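You operate a simulated robot arm through the tools that you are given. There is no shell and no other tool.

The job below is to be done with a simulated robot arm. You get a single attempt, and the scene is never put back.

Task
Give the half-filled striped disc one more blue pump and tap its bubbles out.
Fine: push the beige slide tray in, draw it out again, tap the white tab; leave the disc on the tray; the other discs stay. Where these are worked on the way, their far stop is far enough and under half their travel is too little: beige slide tray.

The check looks at the end state, three seconds after you hand in, the way a careful person would. Anything else that was tipped, shoved, dropped, spilled or broken makes it a failure.

Robot
A 6-joint arm with a two-finger gripper, fixed in place. Base frame: the origin is at the foot of the arm, x ahead of it, y to its left, z up. Readings come in cm, degrees, newtons and seconds.
With the tool pointing down near the work surface it reaches from about 32 to 66 cm from the base axis. Its first joint turns from -166.0 to 166.0 degrees. Payload 3.18 kg.
The tool frame sits at the grasp point between the pads (the TCP): z along the fingers, y along the line on which they close. The tips reach 3 cm beyond it. Largest opening 14.4 cm; the body of the gripper starts 10.3 cm behind the TCP.
Orientation is that of the tool frame in the base frame, as a unit quaternion [w, x, y, z]. With the fingers straight down and closing along the base's y, the tool's x points along the base's -x, its y along +y and its z along -z.

Tools
- The arm moves only by the tool servo_tool. Its argument "motion" is text: rows parted by semicolons, each of 7 numbers parted by spaces: the shift along the base's x, y, z in cm, then the turn, a rotation vector about the base's x, y, z in degrees, then the finger opening in cm, from 0 to 14.4. In form: x y z rx ry rz gripper; .... A call has 1 to 20 rows; each row is the pose to reach, as a shift and turn from the pose commanded when the call began. A row lasts 0.2 s, in which the tool goes at most 5 cm and 8.6 degrees; a call with a longer step from one row to the next is refused whole, and so is a gripper value outside its range. Where a pose cannot be reached the arm comes as near as it can. A force on the tool above 50 N (or 10 N above the force at the start of the call, whichever is more), or a blocked arm, ends the call early, and 0.2 s more pass. Each finger halts on what it meets, pressing with about 34 N; the grip force reading is that of the motor and also rises with nothing between the fingers. The clock runs only during rows and for 0.2 s after the last one: add rows that repeat a pose to give the fingers time. It gives the time, the measured TCP pose, the force on the tool (base axes), the opening and the grip force at its end, in the units of the frame above (readings bear some noise), with the torque about the TCP (base axes, N m) and any sound that the robot's microphone picked up.
- Cameras (640 x 400 px; columns grow to the right, rows downward): "scene" is fixed at [40.4, 49.37, 132.25]; the picture's right is [-0.28, 0.96, 0.00], its down [0.82, 0.24, -0.52] and it looks along [-0.50, -0.15, -0.85] (base axes); focal length 214 px, centre (320, 200). "wrist" rides on the gripper at [7.6, 1.6, -14.3] in the tool frame; the picture's right is [-0.21, 0.98, 0.00], its down [-0.84, -0.18, -0.51] and it looks along [-0.50, -0.11, 0.86] (tool axes); focal length 218 px, centre (320, 200). There is no depth. A picture from a camera that has moved, and an enlarged one, comes with that camera's place and axes in the base frame and with its lens. The place of the scene camera against the robot may be out by one fixed shift of up to 1.2 cm in any direction.
- snapshot(camera): a new picture of that camera. It takes no simulated time.
- inspect(camera, box): a new picture of the part [left, top, right, bottom] of that camera's present view, enlarged. It takes no simulated time.
- sign_off(): hands the job in; it is judged then, once.

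Places have to be worked out from the pictures, the camera data and where the tool is seen. Open the gripper and draw the arm clear of the work before you hand the job in, unless the task says otherwise.

The tools are called after "Emit:" as a command line: name --argument value ..., lists and objects as JSON in quotes. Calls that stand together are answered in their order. servo_tool: Moves the arm, as the interface text tells. Its arguments: {"type":"object","properties":{"motion":{"type":"string"}},"required":["motion"]} The other tools are called the same way: snapshot (camera) takes a picture; inspect (camera, box) takes an enlarged picture of a part of a camera's view; sign_off () hands the job in.

At the start:

```text
time_s: 0.0
position: [13.66, 33.12, 101.3]
tcp_rot: [0.0, -0.001, 1.0, 0.0]
ft_force: [-0.5, -0.9, -1.0]
wrist_torque: [-0.05, 0.01, -0.01]
width: 14.4
grip_force: 0.1
```

scene: 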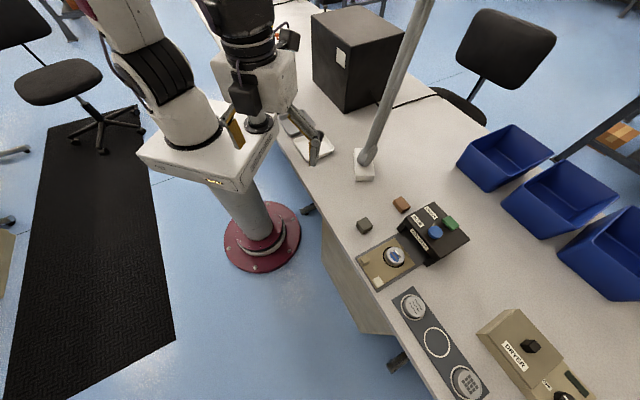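
wrist: 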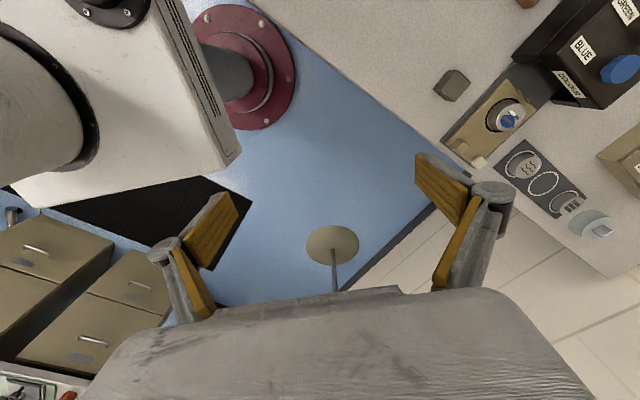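

I'll start by looking closer at the work area in the scene camera.

Emit:
inspect --camera "scene" --box '[330, 180, 490, 300]'

Emit:
inspect --camera "scene" --box '[380, 270, 620, 400]'

Emit:
inspect --camera "wrist" --box '[420, 0, 640, 250]'

```text
3.33 times, centred on (410, 240) of scene
camera zoom: at [40.4, 49.37, 132.25], right [-0.28, 0.96, 0.0], down [0.82, 0.24, -0.52], along [-0.5, -0.15, -0.85], focal length 715 px, centre (20, 67)
```

zoom: 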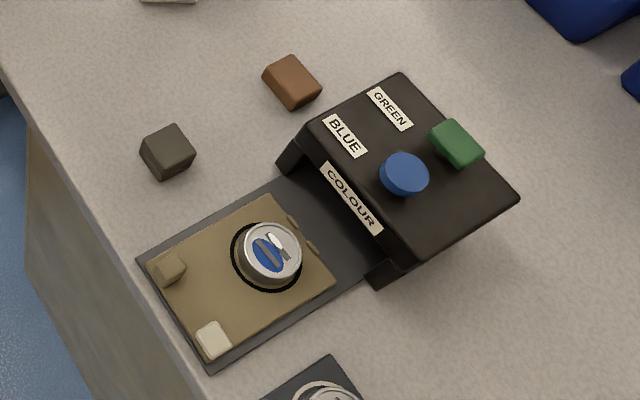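

```text
2.67 times, centred on (500, 335) of scene
camera zoom: at [40.4, 49.37, 132.25], right [-0.28, 0.96, 0.0], down [0.82, 0.24, -0.52], along [-0.5, -0.15, -0.85], focal length 572 px, centre (-160, -160)
```

zoom: 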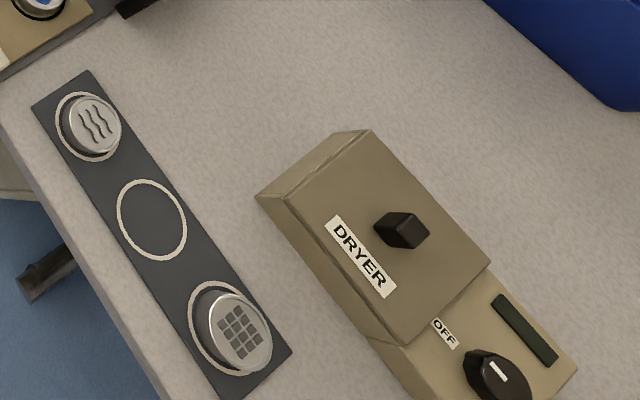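

```text
1.60 times, centred on (530, 125) of wrist
camera zoom: at [6.11, 34.79, 115.58], right [0.21, 0.98, 0.0], down [0.84, -0.18, 0.51], along [0.5, -0.11, -0.86], focal length 349 px, centre (-16, 320)
```

zoom: 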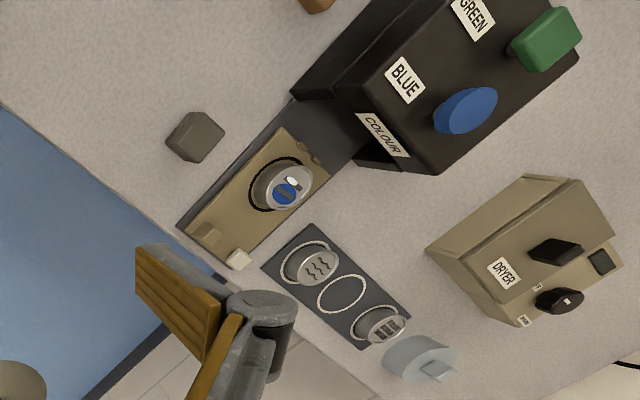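

The striped, half-blue disc is already on the beige tray; from the two cameras I place it near (19, 63, 78). The blue button is near (13.5, 70, 85), and the slide axis runs roughly along (-0.7, 0.7). I'll move higher up over the tray and yaw 45° so the fingers close along that axis, then look again.

Emit:
servo_tool --motion "0 2.8 -0.5 0 0 7.5 14.4; 0 5.6 -1 0 0 15 14.4; 0 8.4 -1.5 0 0 22.5 12; 0 11.2 -2 0 0 30 10; 0 14 -2.5 0 0 37.5 8; 0 16.8 -3 0 0 45 6; 0 16.8 -3 0 0 45 5"

Emit:
snapshot --camera "wrist"

Emit:
snapshot --camera "scene"

```text
time_s: 1.6
position: [13.49, 49.15, 96.88]
tcp_rot: [0.002, -0.383, 0.924, 0.003]
ft_force: [0.4, 0.0, -0.1]
wrist_torque: [-0.06, -0.01, 0.01]
width: 5.0
grip_force: 0.0
out of reach, approached as far as the arm can: row 5, 6, 7
```

```text
taken
camera wrist: at [6.97, 44.81, 111.17], right [-0.55, 0.84, 0.01], down [0.72, 0.47, 0.51], along [0.43, 0.28, -0.86], focal length 218 px, centre (320, 200)
```

wrist: 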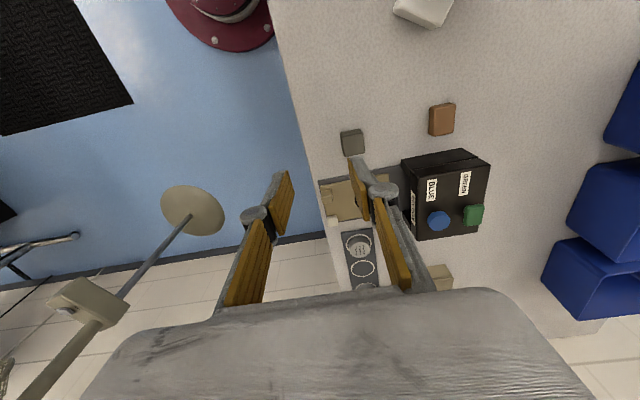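

```text
taken
```

scene: 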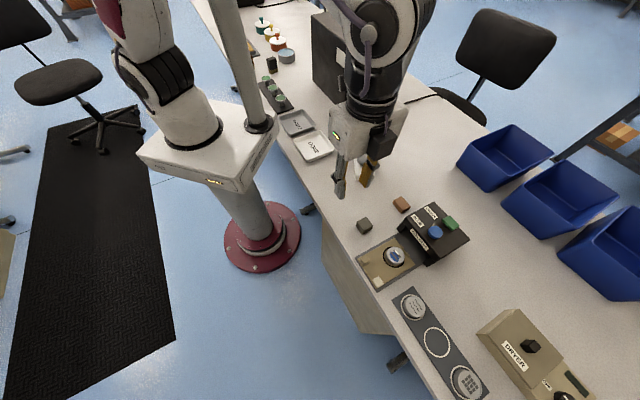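

The reach gets shorter with height: at z≈97 the arm stopped at about 51 cm radius. I'll zoom in on the tray and the pump box from here.

Emit:
inspect --camera "wrist" --box '[300, 110, 500, 300]'

Emit:
inspect --camera "scene" --box '[330, 180, 490, 300]'

Emit:
inspect --camera "scene" --box '[220, 0, 460, 200]'

```text
2.11 times, centred on (400, 205) of wrist
camera zoom: at [6.97, 44.81, 111.17], right [-0.55, 0.84, 0.01], down [0.72, 0.47, 0.51], along [0.43, 0.28, -0.86], focal length 460 px, centre (152, 190)
```

zoom: 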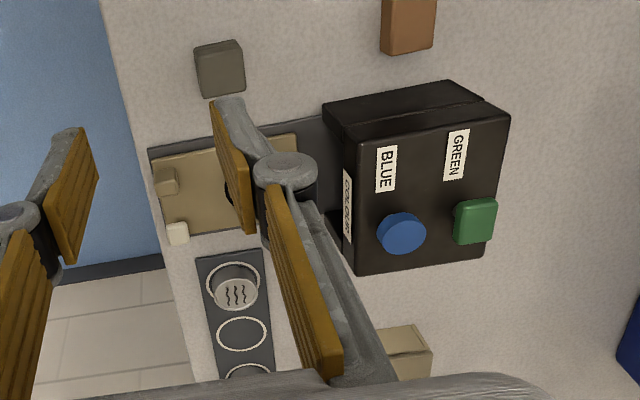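

```text
3.33 times, centred on (410, 240) of scene
camera zoom: at [40.4, 49.37, 132.25], right [-0.28, 0.96, 0.0], down [0.82, 0.24, -0.52], along [-0.5, -0.15, -0.85], focal length 715 px, centre (20, 67)
```

zoom: 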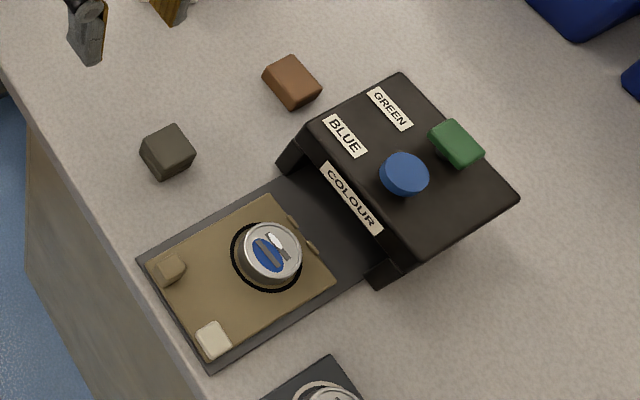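

```text
2.00 times, centred on (340, 100) of scene
camera zoom: at [40.4, 49.37, 132.25], right [-0.28, 0.96, 0.0], down [0.82, 0.24, -0.52], along [-0.5, -0.15, -0.85], focal length 429 px, centre (280, 400)
```

zoom: 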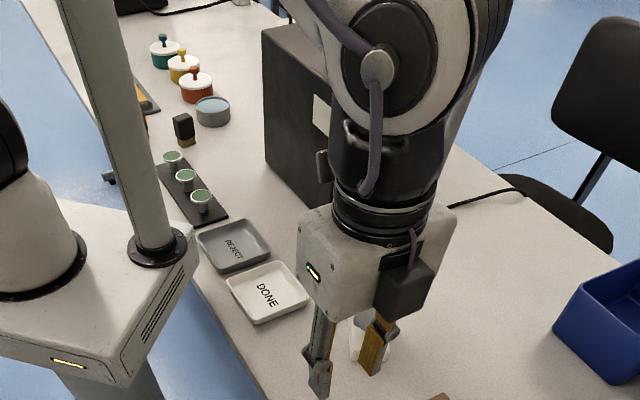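

Triangulating the tray's handle block gives about (22, 55.8, 78), at the near corner of the tray's front edge, and the white tab is at the other front corner. I'll hover above the handle, descending as I go out to stay within reach.

Emit:
servo_tool --motion "1.5 1 -4.5 0 0 45 5; 4 3 -7.5 0 0 45 5; 6.5 5 -9.5 0 0 45 5; 8.4 6.65 -10.9 0 0 45 5; 8.4 6.65 -10.9 0 0 45 5"

Emit:
snapshot --camera "wrist"

Emit:
snapshot --camera "scene"

```text
refused: row 1 steps farther than a row can; nothing moved
```

```text
taken
camera wrist: at [6.97, 44.81, 111.17], right [-0.55, 0.84, 0.01], down [0.72, 0.47, 0.51], along [0.43, 0.28, -0.86], focal length 218 px, centre (320, 200)
```

wrist: 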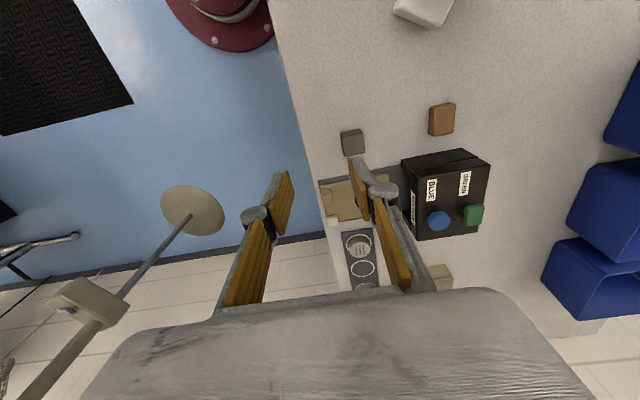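

```text
taken
```

scene: 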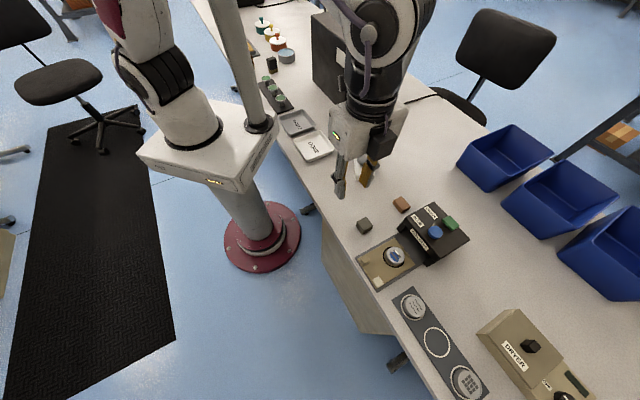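

That call was refused because turns are relative to the current commanded pose, which is already yawed. I'll repeat the move with zero turn.

Emit:
servo_tool --motion "1.5 1 -4.5 0 0 0 5; 4 2.5 -7.5 0 0 0 5; 6.5 4.5 -9.5 0 0 0 5; 8.4 6.2 -10.9 0 0 0 5; 8.4 6.2 -10.9 0 0 0 5"

Emit:
snapshot --camera "wrist"

Emit:
snapshot --camera "scene"

```text
time_s: 2.8
position: [21.81, 55.48, 86.12]
tcp_rot: [0.001, -0.383, 0.924, 0.0]
ft_force: [0.3, -0.6, 0.7]
wrist_torque: [0.01, -0.01, -0.01]
width: 4.98
grip_force: 0.1
```

```text
taken
camera wrist: at [15.36, 51.19, 100.46], right [-0.54, 0.84, 0.0], down [0.72, 0.47, 0.51], along [0.43, 0.28, -0.86], focal length 218 px, centre (320, 200)
```

wrist: 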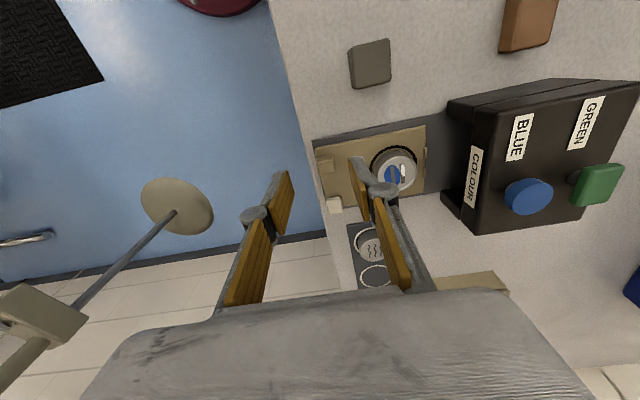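

```text
taken
```

scene: 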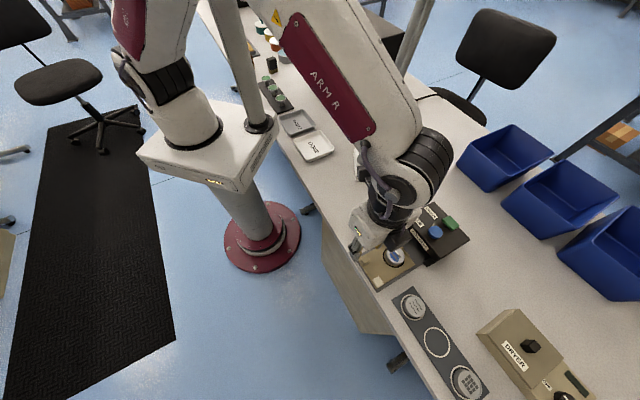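

The arm is where I wanted it. I'll zoom the wrist view on the tray to locate the handle, tab and disc.

Emit:
inspect --camera "wrist" --box '[260, 100, 440, 240]'

Emit:
inspect --camera "scene" --box '[330, 180, 490, 300]'

```text
2.86 times, centred on (350, 170) of wrist
camera zoom: at [15.36, 51.19, 100.46], right [-0.54, 0.84, 0.0], down [0.72, 0.47, 0.51], along [0.43, 0.28, -0.86], focal length 624 px, centre (234, 286)
```

zoom: 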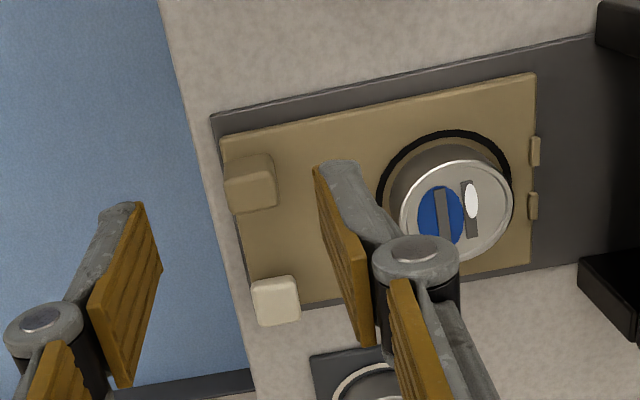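

```text
3.33 times, centred on (410, 240) of scene
camera zoom: at [40.4, 49.37, 132.25], right [-0.28, 0.96, 0.0], down [0.82, 0.24, -0.52], along [-0.5, -0.15, -0.85], focal length 715 px, centre (20, 67)
```

zoom: 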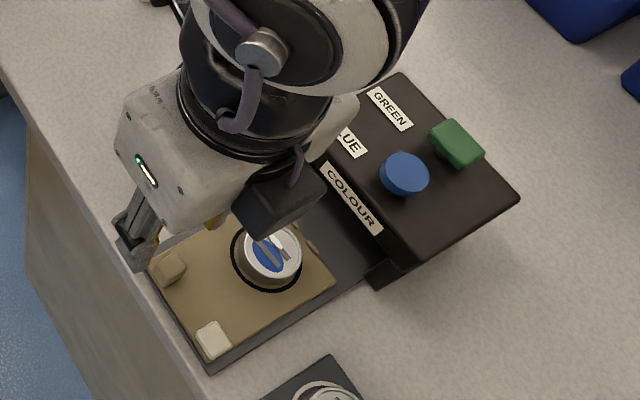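

I'll enlarge the handle and tab further to separate their top faces from the sides.

Emit:
inspect --camera "wrist" --box '[310, 135, 360, 220]'

Emit:
inspect --camera "scene" --box '[355, 230, 425, 280]'

```text
4.71 times, centred on (335, 178) of wrist
camera zoom: at [15.36, 51.19, 100.46], right [-0.54, 0.84, 0.0], down [0.72, 0.47, 0.51], along [0.43, 0.28, -0.86], focal length 1027 px, centre (249, 306)
```

zoom: 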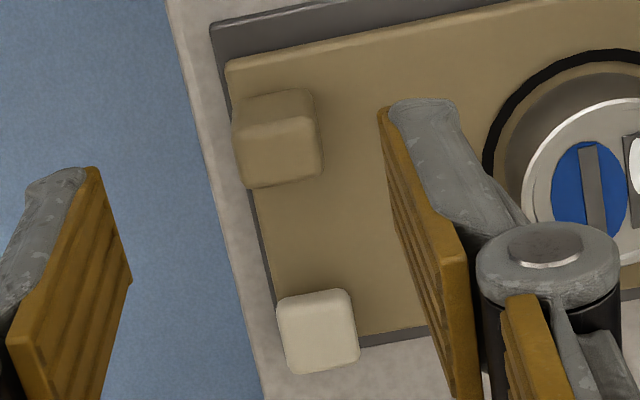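

```text
8.00 times, centred on (390, 255) of scene
camera zoom: at [40.4, 49.37, 132.25], right [-0.28, 0.96, 0.0], down [0.82, 0.24, -0.52], along [-0.5, -0.15, -0.85], focal length 1716 px, centre (-240, -240)
```

zoom: 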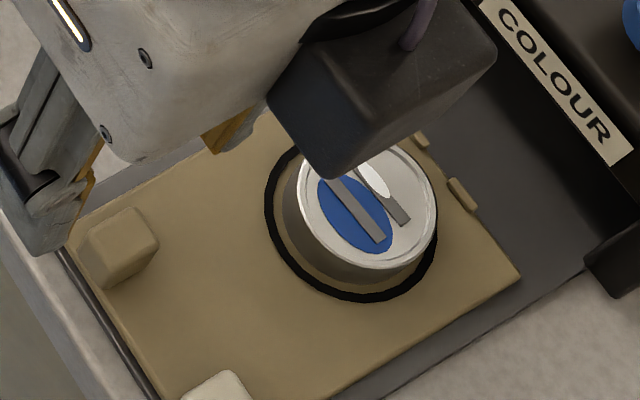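

I estimate the handle top centre at about (22.8, 56.9) if its top is near z=78, and the slide axis at about 135°, which matches the current yaw. I'll centre over the handle and lower the tips to about z 80, then check again.

Emit:
servo_tool --motion "0.5 0.7 -1.8 0 0 0 5; 1.0 1.4 -3.3 0 0 0 5; 1.0 1.4 -3.3 0 0 0 5"

Emit:
inspect --camera "wrist" --box '[260, 100, 440, 240]'

Emit:
inspect --camera "scene" --box '[345, 220, 425, 290]'

```text
time_s: 3.6
position: [22.86, 56.97, 82.98]
tcp_rot: [0.0, -0.383, 0.924, -0.001]
ft_force: [0.7, 0.1, 0.4]
wrist_torque: [0.01, 0.0, 0.02]
width: 4.99
grip_force: 0.0
```

```text
2.86 times, centred on (350, 170) of wrist
camera zoom: at [16.35, 52.65, 97.22], right [-0.54, 0.84, 0.0], down [0.72, 0.47, 0.51], along [0.43, 0.28, -0.86], focal length 624 px, centre (234, 286)
```

zoom: 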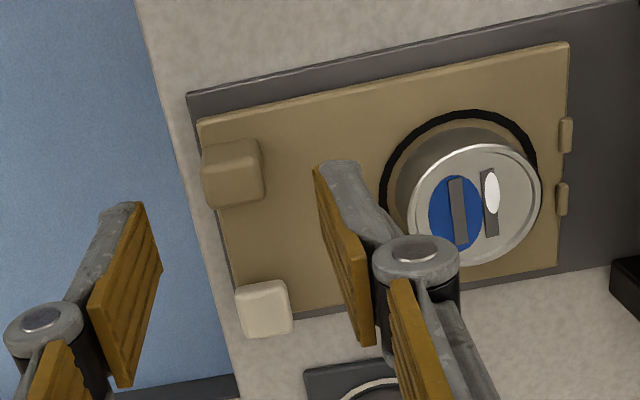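

```text
5.71 times, centred on (385, 255) of scene
camera zoom: at [40.4, 49.37, 132.25], right [-0.28, 0.96, 0.0], down [0.82, 0.24, -0.52], along [-0.5, -0.15, -0.85], focal length 1226 px, centre (-51, -114)
```

zoom: 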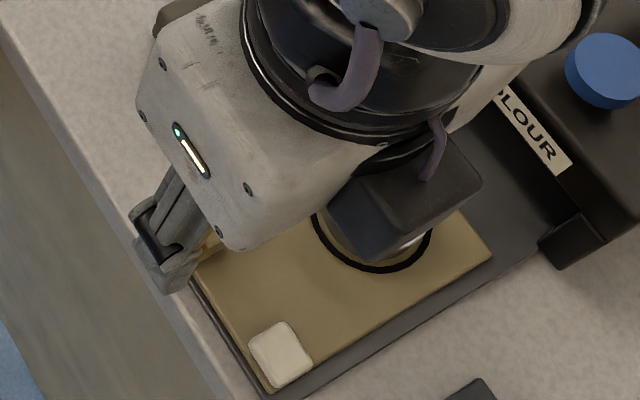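

The handle sits right on the tool axis. From two wrist views, the white tab's top comes out lower than I assumed, around z 76. I'll narrow the fingers to 4.4 and lower in small steps, watching the force.

Emit:
servo_tool --motion "0.05 0.1 -1 0 0 0 4.4; 0.1 0.15 -2 0 0 0 4.4; 0.1 0.15 -2.8 0 0 0 4.4; 0.1 0.15 -2.8 0 0 0 4.4"

Emit:
inspect --camera "wrist" --box '[260, 100, 440, 240]'

Emit:
inspect --camera "scene" --box '[345, 220, 425, 290]'

```text
time_s: 4.6
position: [22.98, 57.07, 80.05]
tcp_rot: [0.0, -0.383, 0.924, 0.0]
ft_force: [-0.2, 1.0, -0.7]
wrist_torque: [-0.01, -0.03, 0.0]
width: 4.39
grip_force: 0.0
```

```text
2.86 times, centred on (350, 170) of wrist
camera zoom: at [16.55, 52.64, 94.31], right [-0.54, 0.84, 0.0], down [0.72, 0.47, 0.51], along [0.43, 0.28, -0.86], focal length 624 px, centre (234, 286)
```

zoom: 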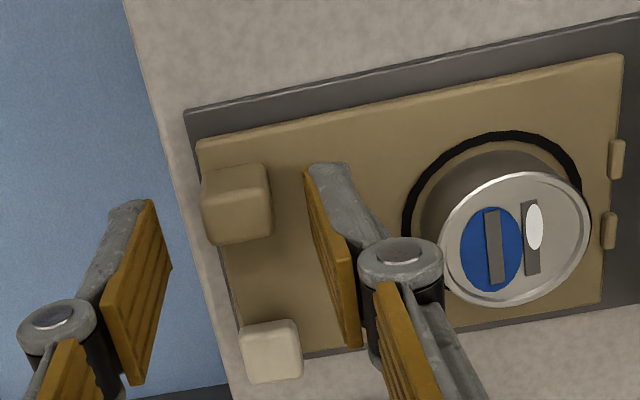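

```text
5.71 times, centred on (385, 255) of scene
camera zoom: at [40.4, 49.37, 132.25], right [-0.28, 0.96, 0.0], down [0.82, 0.24, -0.52], along [-0.5, -0.15, -0.85], focal length 1226 px, centre (-51, -114)
```

zoom: 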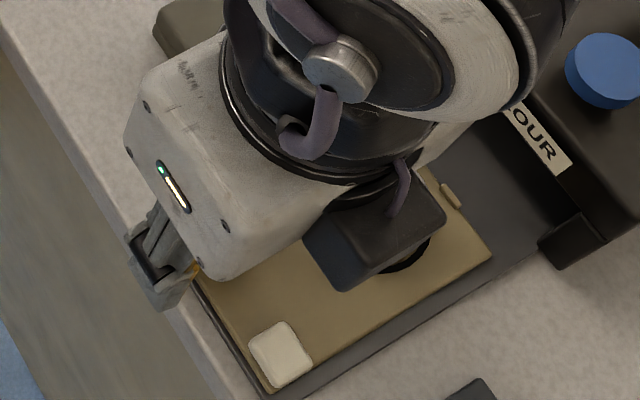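

The handle's top centre now projects right at the tip midpoint, so its top is near z≈77, level with the tips. I'll ease down in small steps and watch the vertical force.

Emit:
servo_tool --motion "0.05 0.05 -0.3 0 0 0 4.4; 0.1 0.1 -0.6 0 0 0 4.4; 0.1 0.1 -0.6 0 0 0 4.4"

Emit:
inspect --camera "wrist" --box '[260, 100, 440, 240]'

```text
time_s: 5.4
position: [23.03, 57.16, 79.45]
tcp_rot: [-0.001, -0.383, 0.924, 0.0]
ft_force: [-0.7, -0.2, 0.5]
wrist_torque: [0.01, 0.02, 0.01]
width: 4.37
grip_force: 0.1
```

```text
2.86 times, centred on (350, 170) of wrist
camera zoom: at [16.59, 52.76, 93.71], right [-0.54, 0.84, 0.0], down [0.72, 0.47, 0.51], along [0.43, 0.28, -0.86], focal length 624 px, centre (234, 286)
```

zoom: 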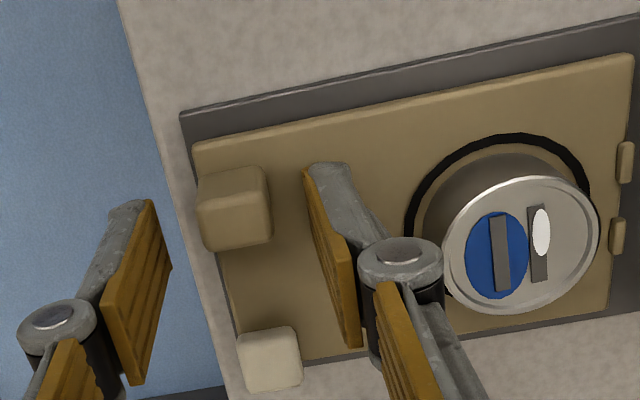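

No contact yet at tip height 76.45. I'll go down another 0.5 in two small steps.

Emit:
servo_tool --motion "0 0 -0.25 0 0 0 4.4; 0 0 -0.5 0 0 0 4.4; 0 0 -0.5 0 0 0 4.4"

Emit:
inspect --camera "wrist" --box '[260, 100, 440, 240]'

```text
time_s: 6.2
position: [22.93, 57.26, 79.05]
tcp_rot: [0.001, -0.383, 0.924, 0.002]
ft_force: [-7.3, -1.7, 21.8]
wrist_torque: [0.35, 0.66, 0.18]
width: 4.73
grip_force: 2.3
```

```text
2.86 times, centred on (350, 170) of wrist
camera zoom: at [16.5, 52.82, 93.36], right [-0.54, 0.84, 0.0], down [0.72, 0.47, 0.51], along [0.43, 0.28, -0.86], focal length 624 px, centre (234, 286)
```

zoom: 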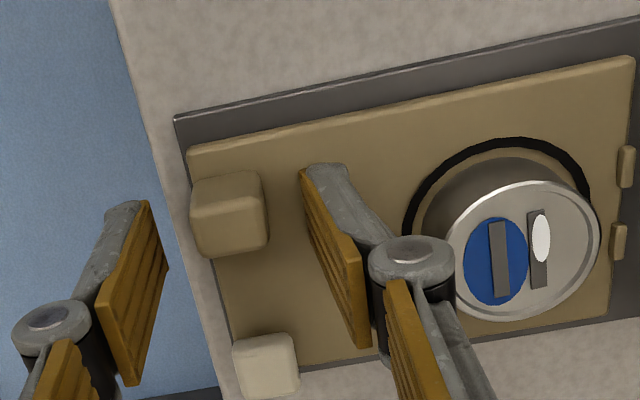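

The rear fingertip touched the tray at tip z≈76.1 (21.8 N, and the torque matches contact at the rear finger). So the tray surface is at about z 76.1. I'll lift 0.45 and narrow the fingers around the handle.

Emit:
servo_tool --motion "0 0 0.45 0 0 0 4.4; 0 0 0.45 0 0 0 3.2; 0 0 0.45 0 0 0 2.8; 0 0 0.45 0 0 0 2.8"

Emit:
inspect --camera "wrist" --box '[260, 100, 440, 240]'

Emit:
inspect --camera "scene" --box '[345, 220, 425, 290]'

```text
time_s: 7.2
position: [23.06, 57.06, 79.4]
tcp_rot: [0.0, -0.383, 0.924, 0.0]
ft_force: [-0.3, -0.6, 0.1]
wrist_torque: [0.0, -0.03, 0.02]
width: 2.78
grip_force: 0.1
```

```text
2.86 times, centred on (350, 170) of wrist
camera zoom: at [16.6, 52.76, 93.65], right [-0.54, 0.84, 0.0], down [0.72, 0.47, 0.51], along [0.43, 0.28, -0.86], focal length 624 px, centre (234, 286)
```

zoom: 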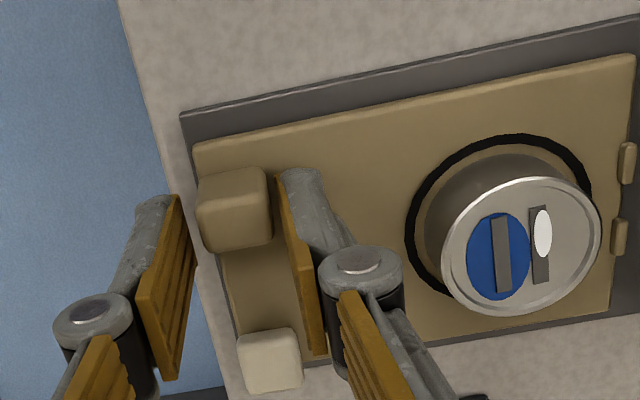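

```text
5.71 times, centred on (385, 255) of scene
camera zoom: at [40.4, 49.37, 132.25], right [-0.28, 0.96, 0.0], down [0.82, 0.24, -0.52], along [-0.5, -0.15, -0.85], focal length 1226 px, centre (-51, -114)
```

zoom: 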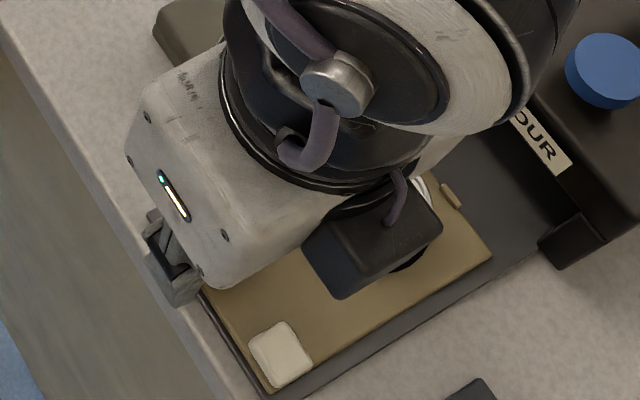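

The handle is now caged between the fingers with no contact force. I'll push the tray in along (-0.70, 0.71), starting slowly with 3 cm to check it slides freely.

Emit:
servo_tool --motion "-0.35 0.36 0 0 0 0 2.8; -0.7 0.71 0 0 0 0 2.8; -1.05 1.07 0 0 0 0 2.8; -1.4 1.42 0 0 0 0 2.8; -1.76 1.78 0 0 0 0 2.8; -2.11 2.14 0 0 0 0 2.8; -2.11 2.14 0 0 0 0 2.8"

Emit:
snapshot --camera "wrist"

Emit:
inspect --camera "scene" --box '[345, 200, 485, 300]'

```text
time_s: 8.8
position: [20.79, 59.14, 79.41]
tcp_rot: [-0.001, -0.383, 0.924, 0.001]
ft_force: [-0.4, 0.1, 0.9]
wrist_torque: [0.01, 0.03, 0.0]
width: 2.81
grip_force: 0.0
```

```text
taken
camera wrist: at [14.4, 54.89, 93.67], right [-0.54, 0.84, 0.0], down [0.72, 0.47, 0.51], along [0.43, 0.28, -0.86], focal length 218 px, centre (320, 200)
```

wrist: 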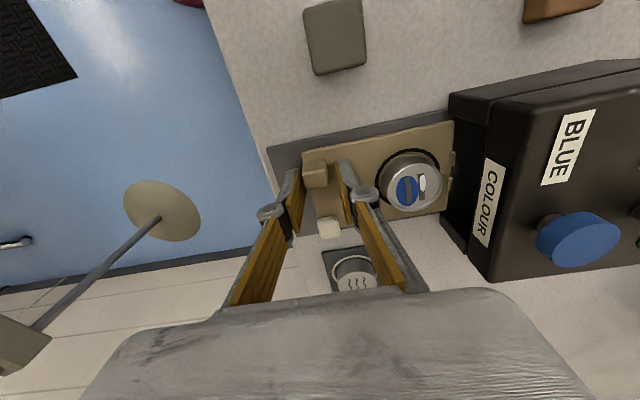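

```text
4.00 times, centred on (415, 250) of scene
camera zoom: at [40.4, 49.37, 132.25], right [-0.28, 0.96, 0.0], down [0.82, 0.24, -0.52], along [-0.5, -0.15, -0.85], focal length 858 px, centre (-60, 0)
```

zoom: 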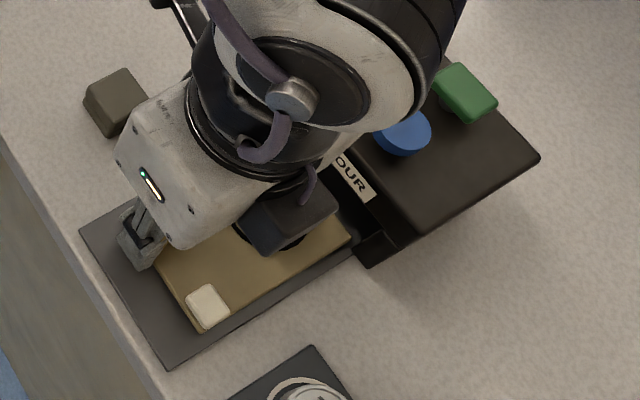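

The tray slides freely with the disc riding on it. I'll continue another 5 cm in small steps.

Emit:
servo_tool --motion "-0.35 0.36 0 0 0 0 2.8; -0.7 0.71 0 0 0 0 2.8; -1.05 1.07 0 0 0 0 2.8; -1.4 1.42 0 0 0 0 2.8; -1.76 1.78 0 0 0 0 2.8; -2.11 2.14 0 0 0 0 2.8; -2.46 2.49 0 0 0 0 2.8; -2.81 2.85 0 0 0 0 2.8; -3.16 3.2 0 0 0 0 2.8; -3.51 3.56 0 0 0 0 2.8; -3.51 3.56 0 0 0 0 2.8"

Emit:
snapshot --camera "wrist"

Emit:
inspect --camera "scene" --box '[345, 200, 485, 300]'

```text
time_s: 11.2
position: [17.36, 62.73, 79.36]
tcp_rot: [0.0, -0.383, 0.924, 0.001]
ft_force: [0.0, 0.8, 0.6]
wrist_torque: [-0.02, 0.02, -0.04]
width: 2.77
grip_force: 0.1
```

```text
taken
camera wrist: at [10.92, 58.47, 93.63], right [-0.54, 0.84, 0.0], down [0.72, 0.47, 0.51], along [0.43, 0.28, -0.86], focal length 218 px, centre (320, 200)
```

wrist: 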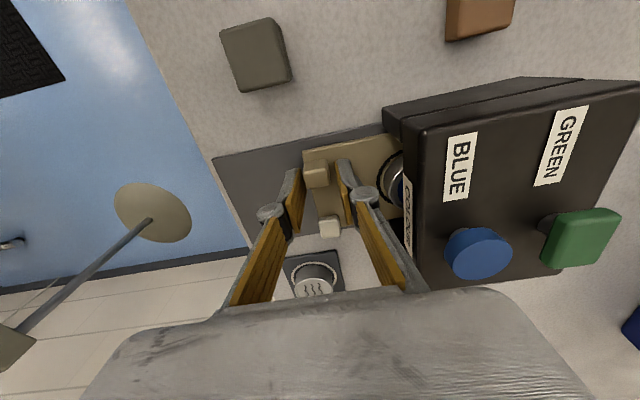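

```text
4.00 times, centred on (415, 250) of scene
camera zoom: at [40.4, 49.37, 132.25], right [-0.28, 0.96, 0.0], down [0.82, 0.24, -0.52], along [-0.5, -0.15, -0.85], focal length 858 px, centre (-60, 0)
```

zoom: 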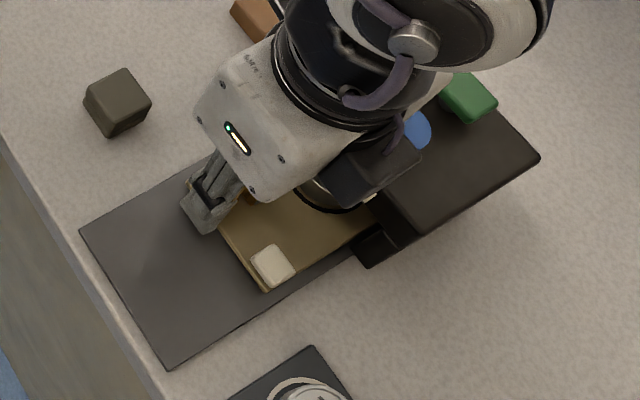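

The disc is half under the box and the arm is near its reach limit at r≈65. I'll tilt the tool about 12° outward, compensating so the tips stay at the handle and lifting slightly, then push on toward the stop.

Emit:
servo_tool --motion "-0.2 -0.17 0.2 5.8 -1.55 0 2.8; -0.4 -0.35 0.4 11.6 -3.1 0 2.8; -0.4 -0.35 0.4 11.6 -3.1 0 2.8"

Emit:
snapshot --camera "wrist"

```text
time_s: 12.0
position: [17.02, 62.39, 79.76]
tcp_rot: [0.064, -0.38, 0.919, 0.083]
ft_force: [0.1, -0.7, 0.3]
wrist_torque: [-0.01, 0.01, 0.0]
width: 2.83
grip_force: 0.1
```

```text
taken
camera wrist: at [9.78, 55.38, 92.52], right [-0.55, 0.83, 0.14], down [0.69, 0.35, 0.63], along [0.47, 0.44, -0.76], focal length 218 px, centre (320, 200)
```

wrist: 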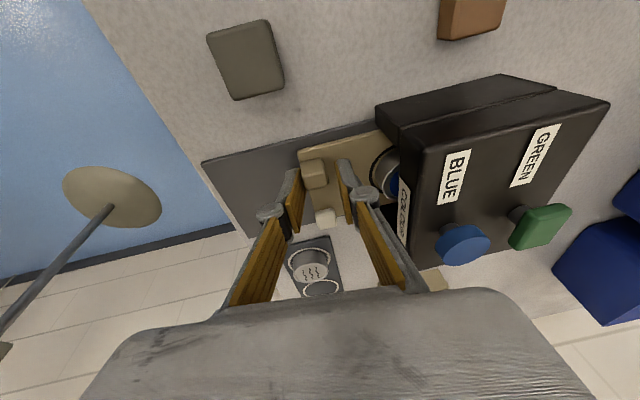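

The tilt went fine. I'll push on 3 cm more along the slide.

Emit:
servo_tool --motion "-0.35 0.36 0 0 0 0 2.8; -0.7 0.71 0 0 0 0 2.8; -1.05 1.07 0 0 0 0 2.8; -1.4 1.42 0 0 0 0 2.8; -1.76 1.78 0 0 0 0 2.8; -2.11 2.14 0 0 0 0 2.8; -2.11 2.14 0 0 0 0 2.8"

Emit:
snapshot --camera "wrist"

Emit:
inspect --camera "scene" --box '[345, 200, 485, 300]'

```text
time_s: 13.4
position: [15.44, 63.86, 79.66]
tcp_rot: [0.063, -0.38, 0.92, 0.075]
ft_force: [8.2, -5.9, 2.5]
wrist_torque: [-0.36, -0.18, 0.08]
width: 3.42
grip_force: 4.4
stopped in row 7: the force on the tool passed its limit at 57 N (the readings are from after the stop); the commanded pose is now the measured one
```

```text
taken
camera wrist: at [8.31, 57.03, 92.4], right [-0.55, 0.83, 0.13], down [0.69, 0.36, 0.63], along [0.47, 0.43, -0.77], focal length 218 px, centre (320, 200)
```

wrist: 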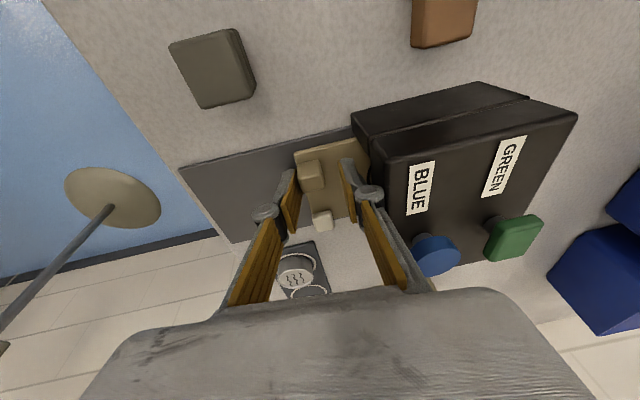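

```text
4.00 times, centred on (415, 250) of scene
camera zoom: at [40.4, 49.37, 132.25], right [-0.28, 0.96, 0.0], down [0.82, 0.24, -0.52], along [-0.5, -0.15, -0.85], focal length 858 px, centre (-60, 0)
```

zoom: 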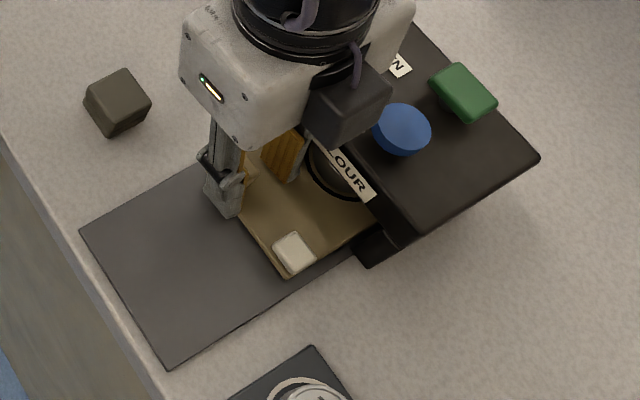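

The tray hit its far stop: the push peaked at 57 N, the finger was pushed back, and the scene view gives about 9.7 cm of travel. I'll back off slightly, rise straight up out of the handle, then close the fingers and increase the tilt, ready for the blue button at about (13.4, 70.0, 85.2).

Emit:
servo_tool --motion "0.3 -0.3 0 0 0 0 3.6; 0.3 -0.3 1.5 0 0 0 3.6; 0.25 -0.7 5 0 0 0 3.6; 0.1 -1.2 9 0 0 0 3.6; 0 -1.8 12 0 0 0 3.6; 0 -1.8 12 0 0 0 3.6"

Emit:
snapshot --camera "wrist"

Emit:
inspect --camera "scene" --box '[345, 180, 485, 300]'

```text
time_s: 14.8
position: [15.52, 62.07, 91.73]
tcp_rot: [0.062, -0.381, 0.919, 0.078]
ft_force: [0.3, -0.6, -0.3]
wrist_torque: [0.01, 0.0, 0.0]
width: 3.6
grip_force: 0.1
```

```text
taken
camera wrist: at [8.29, 55.29, 104.48], right [-0.55, 0.83, 0.13], down [0.69, 0.36, 0.63], along [0.47, 0.43, -0.77], focal length 218 px, centre (320, 200)
```

wrist: 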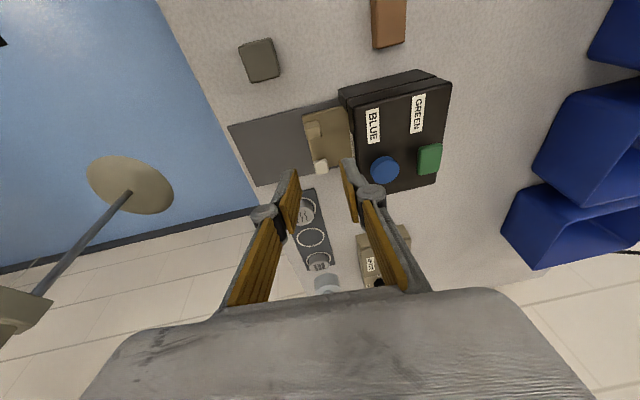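

```text
3.33 times, centred on (415, 240) of scene
camera zoom: at [40.4, 49.37, 132.25], right [-0.28, 0.96, 0.0], down [0.82, 0.24, -0.52], along [-0.5, -0.15, -0.85], focal length 715 px, centre (3, 67)
```

zoom: 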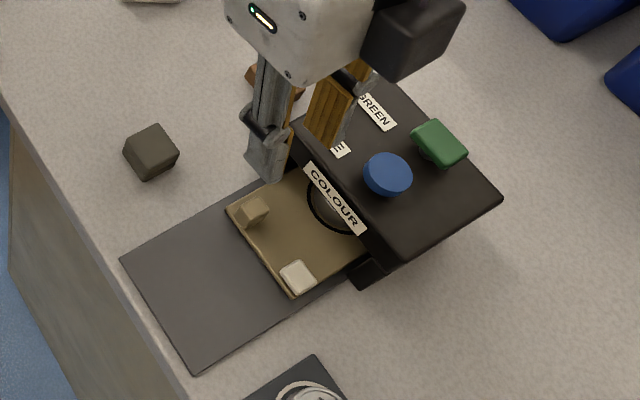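

The tray is fully in, and the blue button again computes to about (13.3, 70.1, 85.2). I'll close the fingers, add 20° more outward tilt and move above the button, staying about 3 cm clear.

Emit:
servo_tool --motion "-0.3 1 0 6.5 -1.25 0 2; -0.8 2.5 0 13 -2.5 0 1; -1.3 4 0 19.6 -3.8 0 0; -1.8 5.7 0 19.6 -3.8 0 0; -2.2 7.0 -0.2 19.6 -3.8 0 0; -2.2 7.0 -0.2 19.6 -3.8 0 0"

Emit:
snapshot --camera "wrist"

Emit:
inspect --camera "scene" --box '[345, 160, 505, 280]'

```text
time_s: 16.2
position: [13.33, 69.13, 91.38]
tcp_rot: [0.157, -0.366, 0.891, 0.219]
ft_force: [0.5, 0.4, -0.1]
wrist_torque: [-0.01, 0.0, 0.0]
width: 0.01
grip_force: 30.8
```

```text
taken
camera wrist: at [5.25, 58.54, 100.63], right [-0.56, 0.74, 0.36], down [0.64, 0.12, 0.75], along [0.52, 0.66, -0.55], focal length 218 px, centre (320, 200)
```

wrist: 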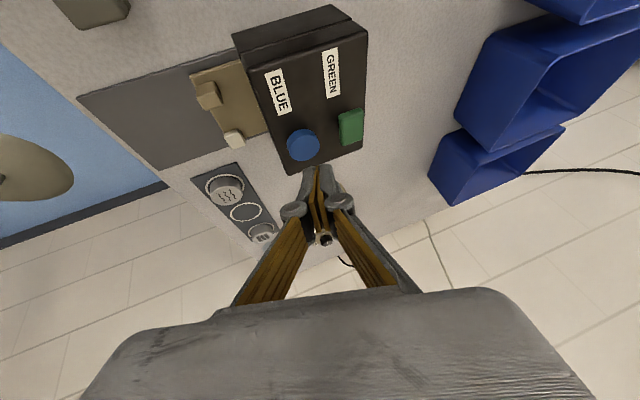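

```text
3.33 times, centred on (425, 220) of scene
camera zoom: at [40.4, 49.37, 132.25], right [-0.28, 0.96, 0.0], down [0.82, 0.24, -0.52], along [-0.5, -0.15, -0.85], focal length 715 px, centre (-30, 133)
```

zoom: 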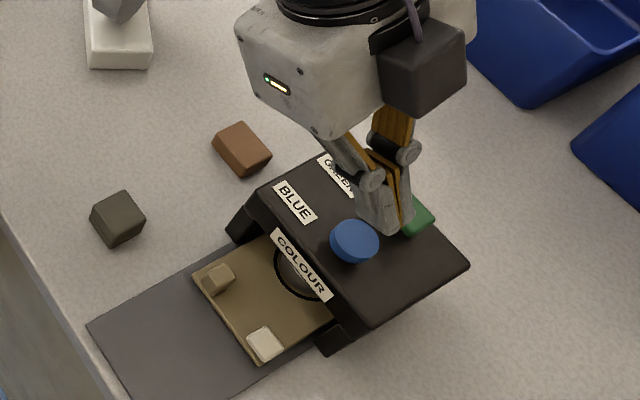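

The closed fingertips' lowest corner should be about 2.8 cm above the blue button near its centre, clear of the green one. I'll descend vertically and press once, in small steps.

Emit:
servo_tool --motion "0 0 -1.2 0 0 0 0; 0 0 -2.3 0 0 0 0; 0 0 -2.6 0 0 0 0; 0 0 -2.9 0 0 0 0; 0 0 -3.1 0 0 0 0; 0 0 -3.3 0 0 0 0"

Emit:
inspect --camera "scene" --box '[385, 180, 465, 240]'

Emit:
inspect --camera "wrist" --box '[220, 60, 420, 200]'

```text
time_s: 17.6
position: [13.06, 69.15, 88.15]
tcp_rot: [0.156, -0.367, 0.89, 0.22]
ft_force: [0.0, 0.0, 0.6]
wrist_torque: [0.01, -0.02, 0.0]
width: 0.0
grip_force: 31.3
```

```text
6.67 times, centred on (425, 210) of scene
camera zoom: at [40.4, 49.37, 132.25], right [-0.28, 0.96, 0.0], down [0.82, 0.24, -0.52], along [-0.5, -0.15, -0.85], focal length 1430 px, centre (-380, 133)
```

zoom: 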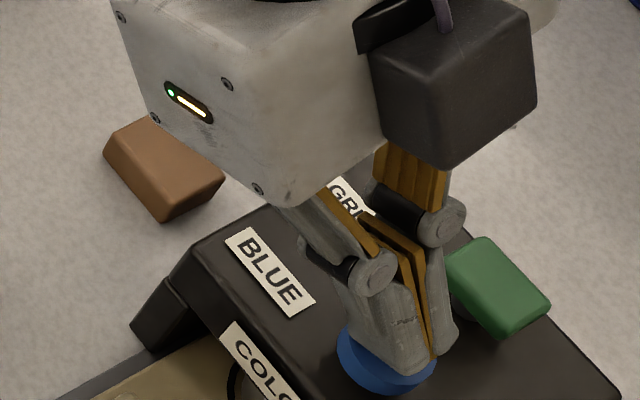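

```text
2.86 times, centred on (320, 130) of wrist
camera zoom: at [5.27, 58.47, 97.41], right [-0.56, 0.74, 0.36], down [0.64, 0.12, 0.76], along [0.52, 0.66, -0.55], focal length 624 px, centre (320, 400)
```

zoom: 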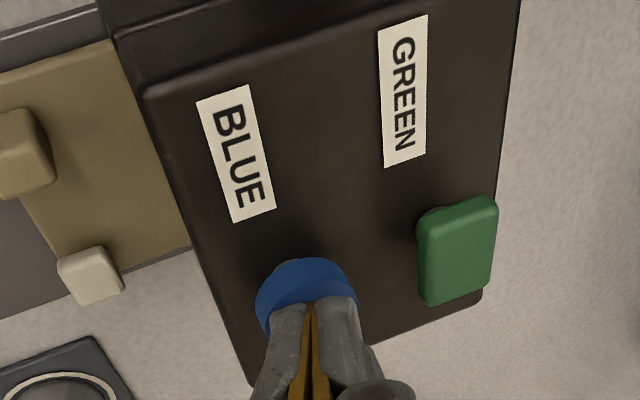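

The tips are right above the blue button and not touching yet (0.6 N). I'll continue down in 0.2 cm steps.

Emit:
servo_tool --motion "0 0 -0.2 0 0 0 0; 0 0 -0.4 0 0 0 0; 0 0 -0.6 0 0 0 0"

Emit:
inspect --camera "scene" --box '[385, 180, 465, 240]'

```text
time_s: 18.4
position: [13.28, 69.31, 87.51]
tcp_rot: [0.157, -0.366, 0.891, 0.219]
ft_force: [0.5, 0.6, 3.2]
wrist_torque: [0.05, -0.03, -0.03]
width: 0.04
grip_force: 30.9
```

```text
6.67 times, centred on (425, 210) of scene
camera zoom: at [40.4, 49.37, 132.25], right [-0.28, 0.96, 0.0], down [0.82, 0.24, -0.52], along [-0.5, -0.15, -0.85], focal length 1430 px, centre (-380, 133)
```

zoom: 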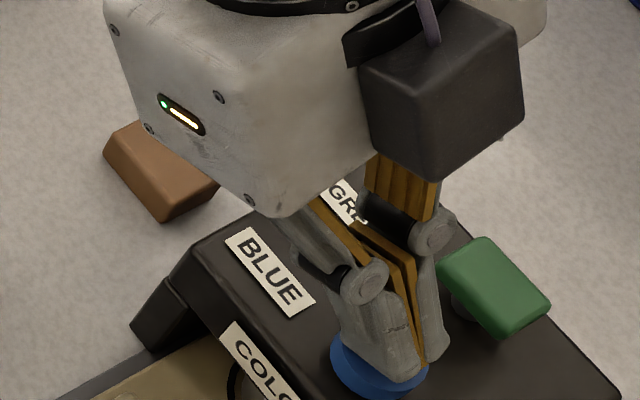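

Contact has begun at 3.2 N. I'll keep pressing down in small steps to complete the stroke and listen for the pump.

Emit:
servo_tool --motion "0 0 -0.2 0 0 0 0; 0 0 -0.4 0 0 0 0; 0 0 -0.6 0 0 0 0"

Emit:
inspect --camera "scene" --box '[385, 180, 465, 240]'

```text
time_s: 19.2
position: [13.23, 69.17, 87.09]
tcp_rot: [0.158, -0.366, 0.89, 0.222]
ft_force: [2.3, -3.7, 18.1]
wrist_torque: [-0.13, -0.06, -0.07]
width: 0.0
grip_force: 30.6
```

```text
6.67 times, centred on (425, 210) of scene
camera zoom: at [40.4, 49.37, 132.25], right [-0.28, 0.96, 0.0], down [0.82, 0.24, -0.52], along [-0.5, -0.15, -0.85], focal length 1430 px, centre (-380, 133)
```

zoom: 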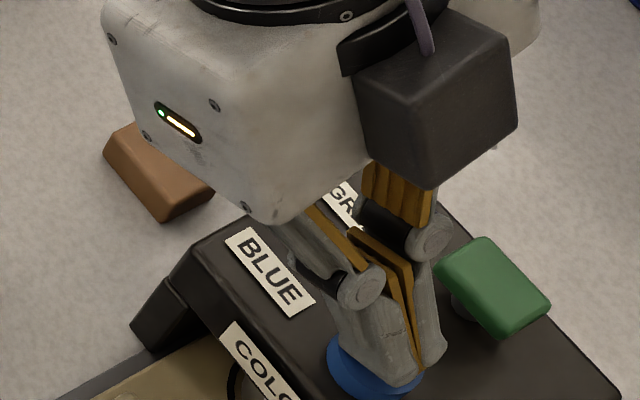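

The force is 18 N with about 0.5 cm of stroke and no click yet. I'll press a bit further to be sure the button bottoms out.

Emit:
servo_tool --motion "0 0 -0.15 0 0 0 0; 0 0 -0.3 0 0 0 0; 0 0 -0.3 0 0 0 0"

Emit:
inspect --camera "scene" --box '[385, 180, 465, 240]'

```text
time_s: 20.0
position: [13.29, 69.34, 86.98]
tcp_rot: [0.158, -0.366, 0.89, 0.222]
ft_force: [-0.1, -1.3, 33.0]
wrist_torque: [0.05, 0.02, 0.01]
width: 0.0
grip_force: 31.1
```

```text
6.67 times, centred on (425, 210) of scene
camera zoom: at [40.4, 49.37, 132.25], right [-0.28, 0.96, 0.0], down [0.82, 0.24, -0.52], along [-0.5, -0.15, -0.85], focal length 1430 px, centre (-380, 133)
```

zoom: 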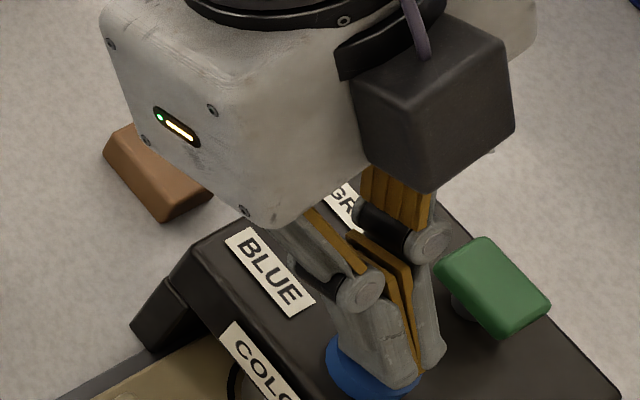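

The force climbs steeply with no more travel (33 N), so the button is fully down. I'll release straight up and check the button and box.

Emit:
servo_tool --motion "0 0 1.5 0 0 0 0; 0 0 4.2 0 0 0 0; 0 0 5 0 0 0 0; 0 0 5 0 0 0 0"

Emit:
inspect --camera "scene" --box '[365, 180, 465, 260]'

Emit:
snapshot --camera "wrist"

```text
time_s: 21.0
position: [13.23, 69.28, 91.7]
tcp_rot: [0.156, -0.367, 0.89, 0.22]
ft_force: [-0.6, 0.0, -0.1]
wrist_torque: [-0.05, 0.01, -0.01]
width: 0.0
grip_force: 31.1
```

```text
5.00 times, centred on (415, 220) of scene
camera zoom: at [40.4, 49.37, 132.25], right [-0.28, 0.96, 0.0], down [0.82, 0.24, -0.52], along [-0.5, -0.15, -0.85], focal length 1072 px, centre (-155, 100)
```

zoom: 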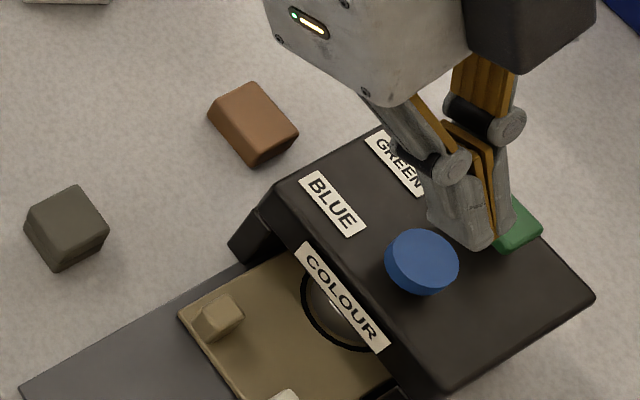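

```text
taken
camera wrist: at [5.25, 58.58, 100.88], right [-0.56, 0.74, 0.36], down [0.65, 0.12, 0.75], along [0.52, 0.66, -0.55], focal length 218 px, centre (320, 200)
```

wrist: 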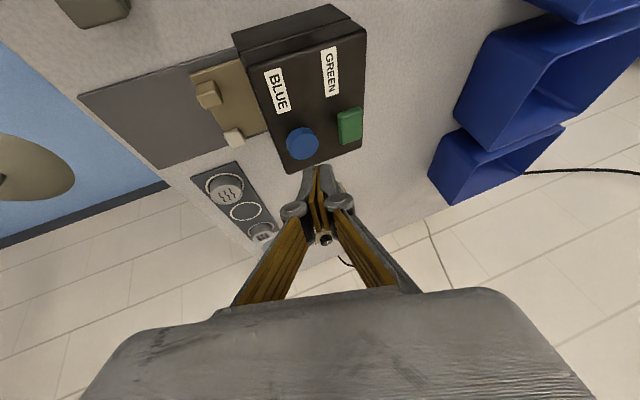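

The button sprang back up. Now I'll retrace back to above the tray handle, restoring the 12° tilt and opening the fingers to 3.6.

Emit:
servo_tool --motion "0.5 -1.6 0.3 -6.5 1.25 0 0; 1.1 -3.6 0.3 -13 2.5 0 1.5; 1.7 -5.6 0 -19.6 3.8 0 3.6; 2.3 -7.5 -0.2 -19.6 3.8 0 3.6; 2.5 -6.8 -4.5 -19.6 3.8 0 3.6; 2.5 -6.8 -4.5 -19.6 3.8 0 3.6"

Emit:
snapshot --camera "wrist"

Emit:
inspect --camera "scene" --box '[345, 180, 485, 300]'

```text
time_s: 22.4
position: [15.77, 62.49, 87.24]
tcp_rot: [0.063, -0.381, 0.919, 0.077]
ft_force: [1.4, 0.8, 0.3]
wrist_torque: [-0.03, 0.02, 0.03]
width: 3.62
grip_force: 0.1
```

```text
taken
camera wrist: at [8.49, 55.58, 100.08], right [-0.55, 0.83, 0.13], down [0.69, 0.36, 0.63], along [0.47, 0.43, -0.77], focal length 218 px, centre (320, 200)
```

wrist: 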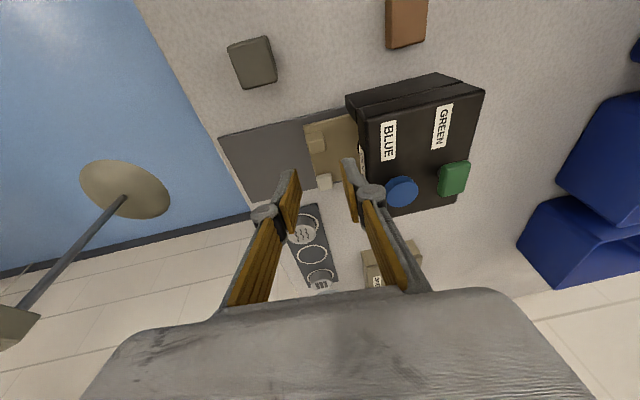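

```text
3.33 times, centred on (415, 240) of scene
camera zoom: at [40.4, 49.37, 132.25], right [-0.28, 0.96, 0.0], down [0.82, 0.24, -0.52], along [-0.5, -0.15, -0.85], focal length 715 px, centre (3, 67)
```

zoom: 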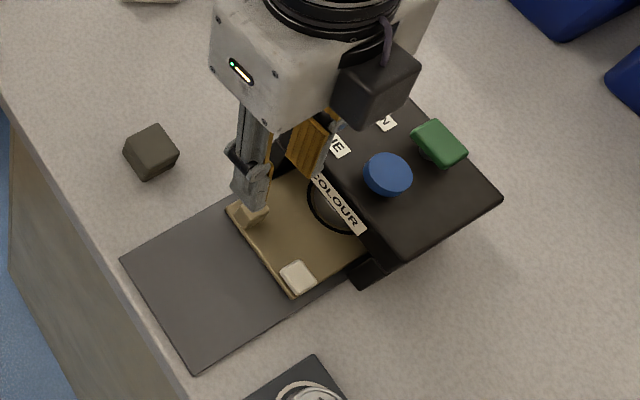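

I'll zoom the wrist view on the handle to fix its position before descending.

Emit:
inspect --camera "wrist" --box '[270, 100, 390, 200]'

```text
4.00 times, centred on (330, 150) of wrist
camera zoom: at [8.49, 55.58, 100.08], right [-0.55, 0.83, 0.13], down [0.69, 0.36, 0.63], along [0.47, 0.43, -0.77], focal length 873 px, centre (280, 400)
```

zoom: 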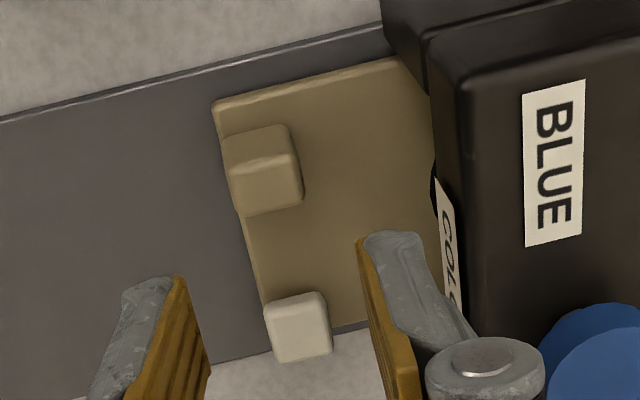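

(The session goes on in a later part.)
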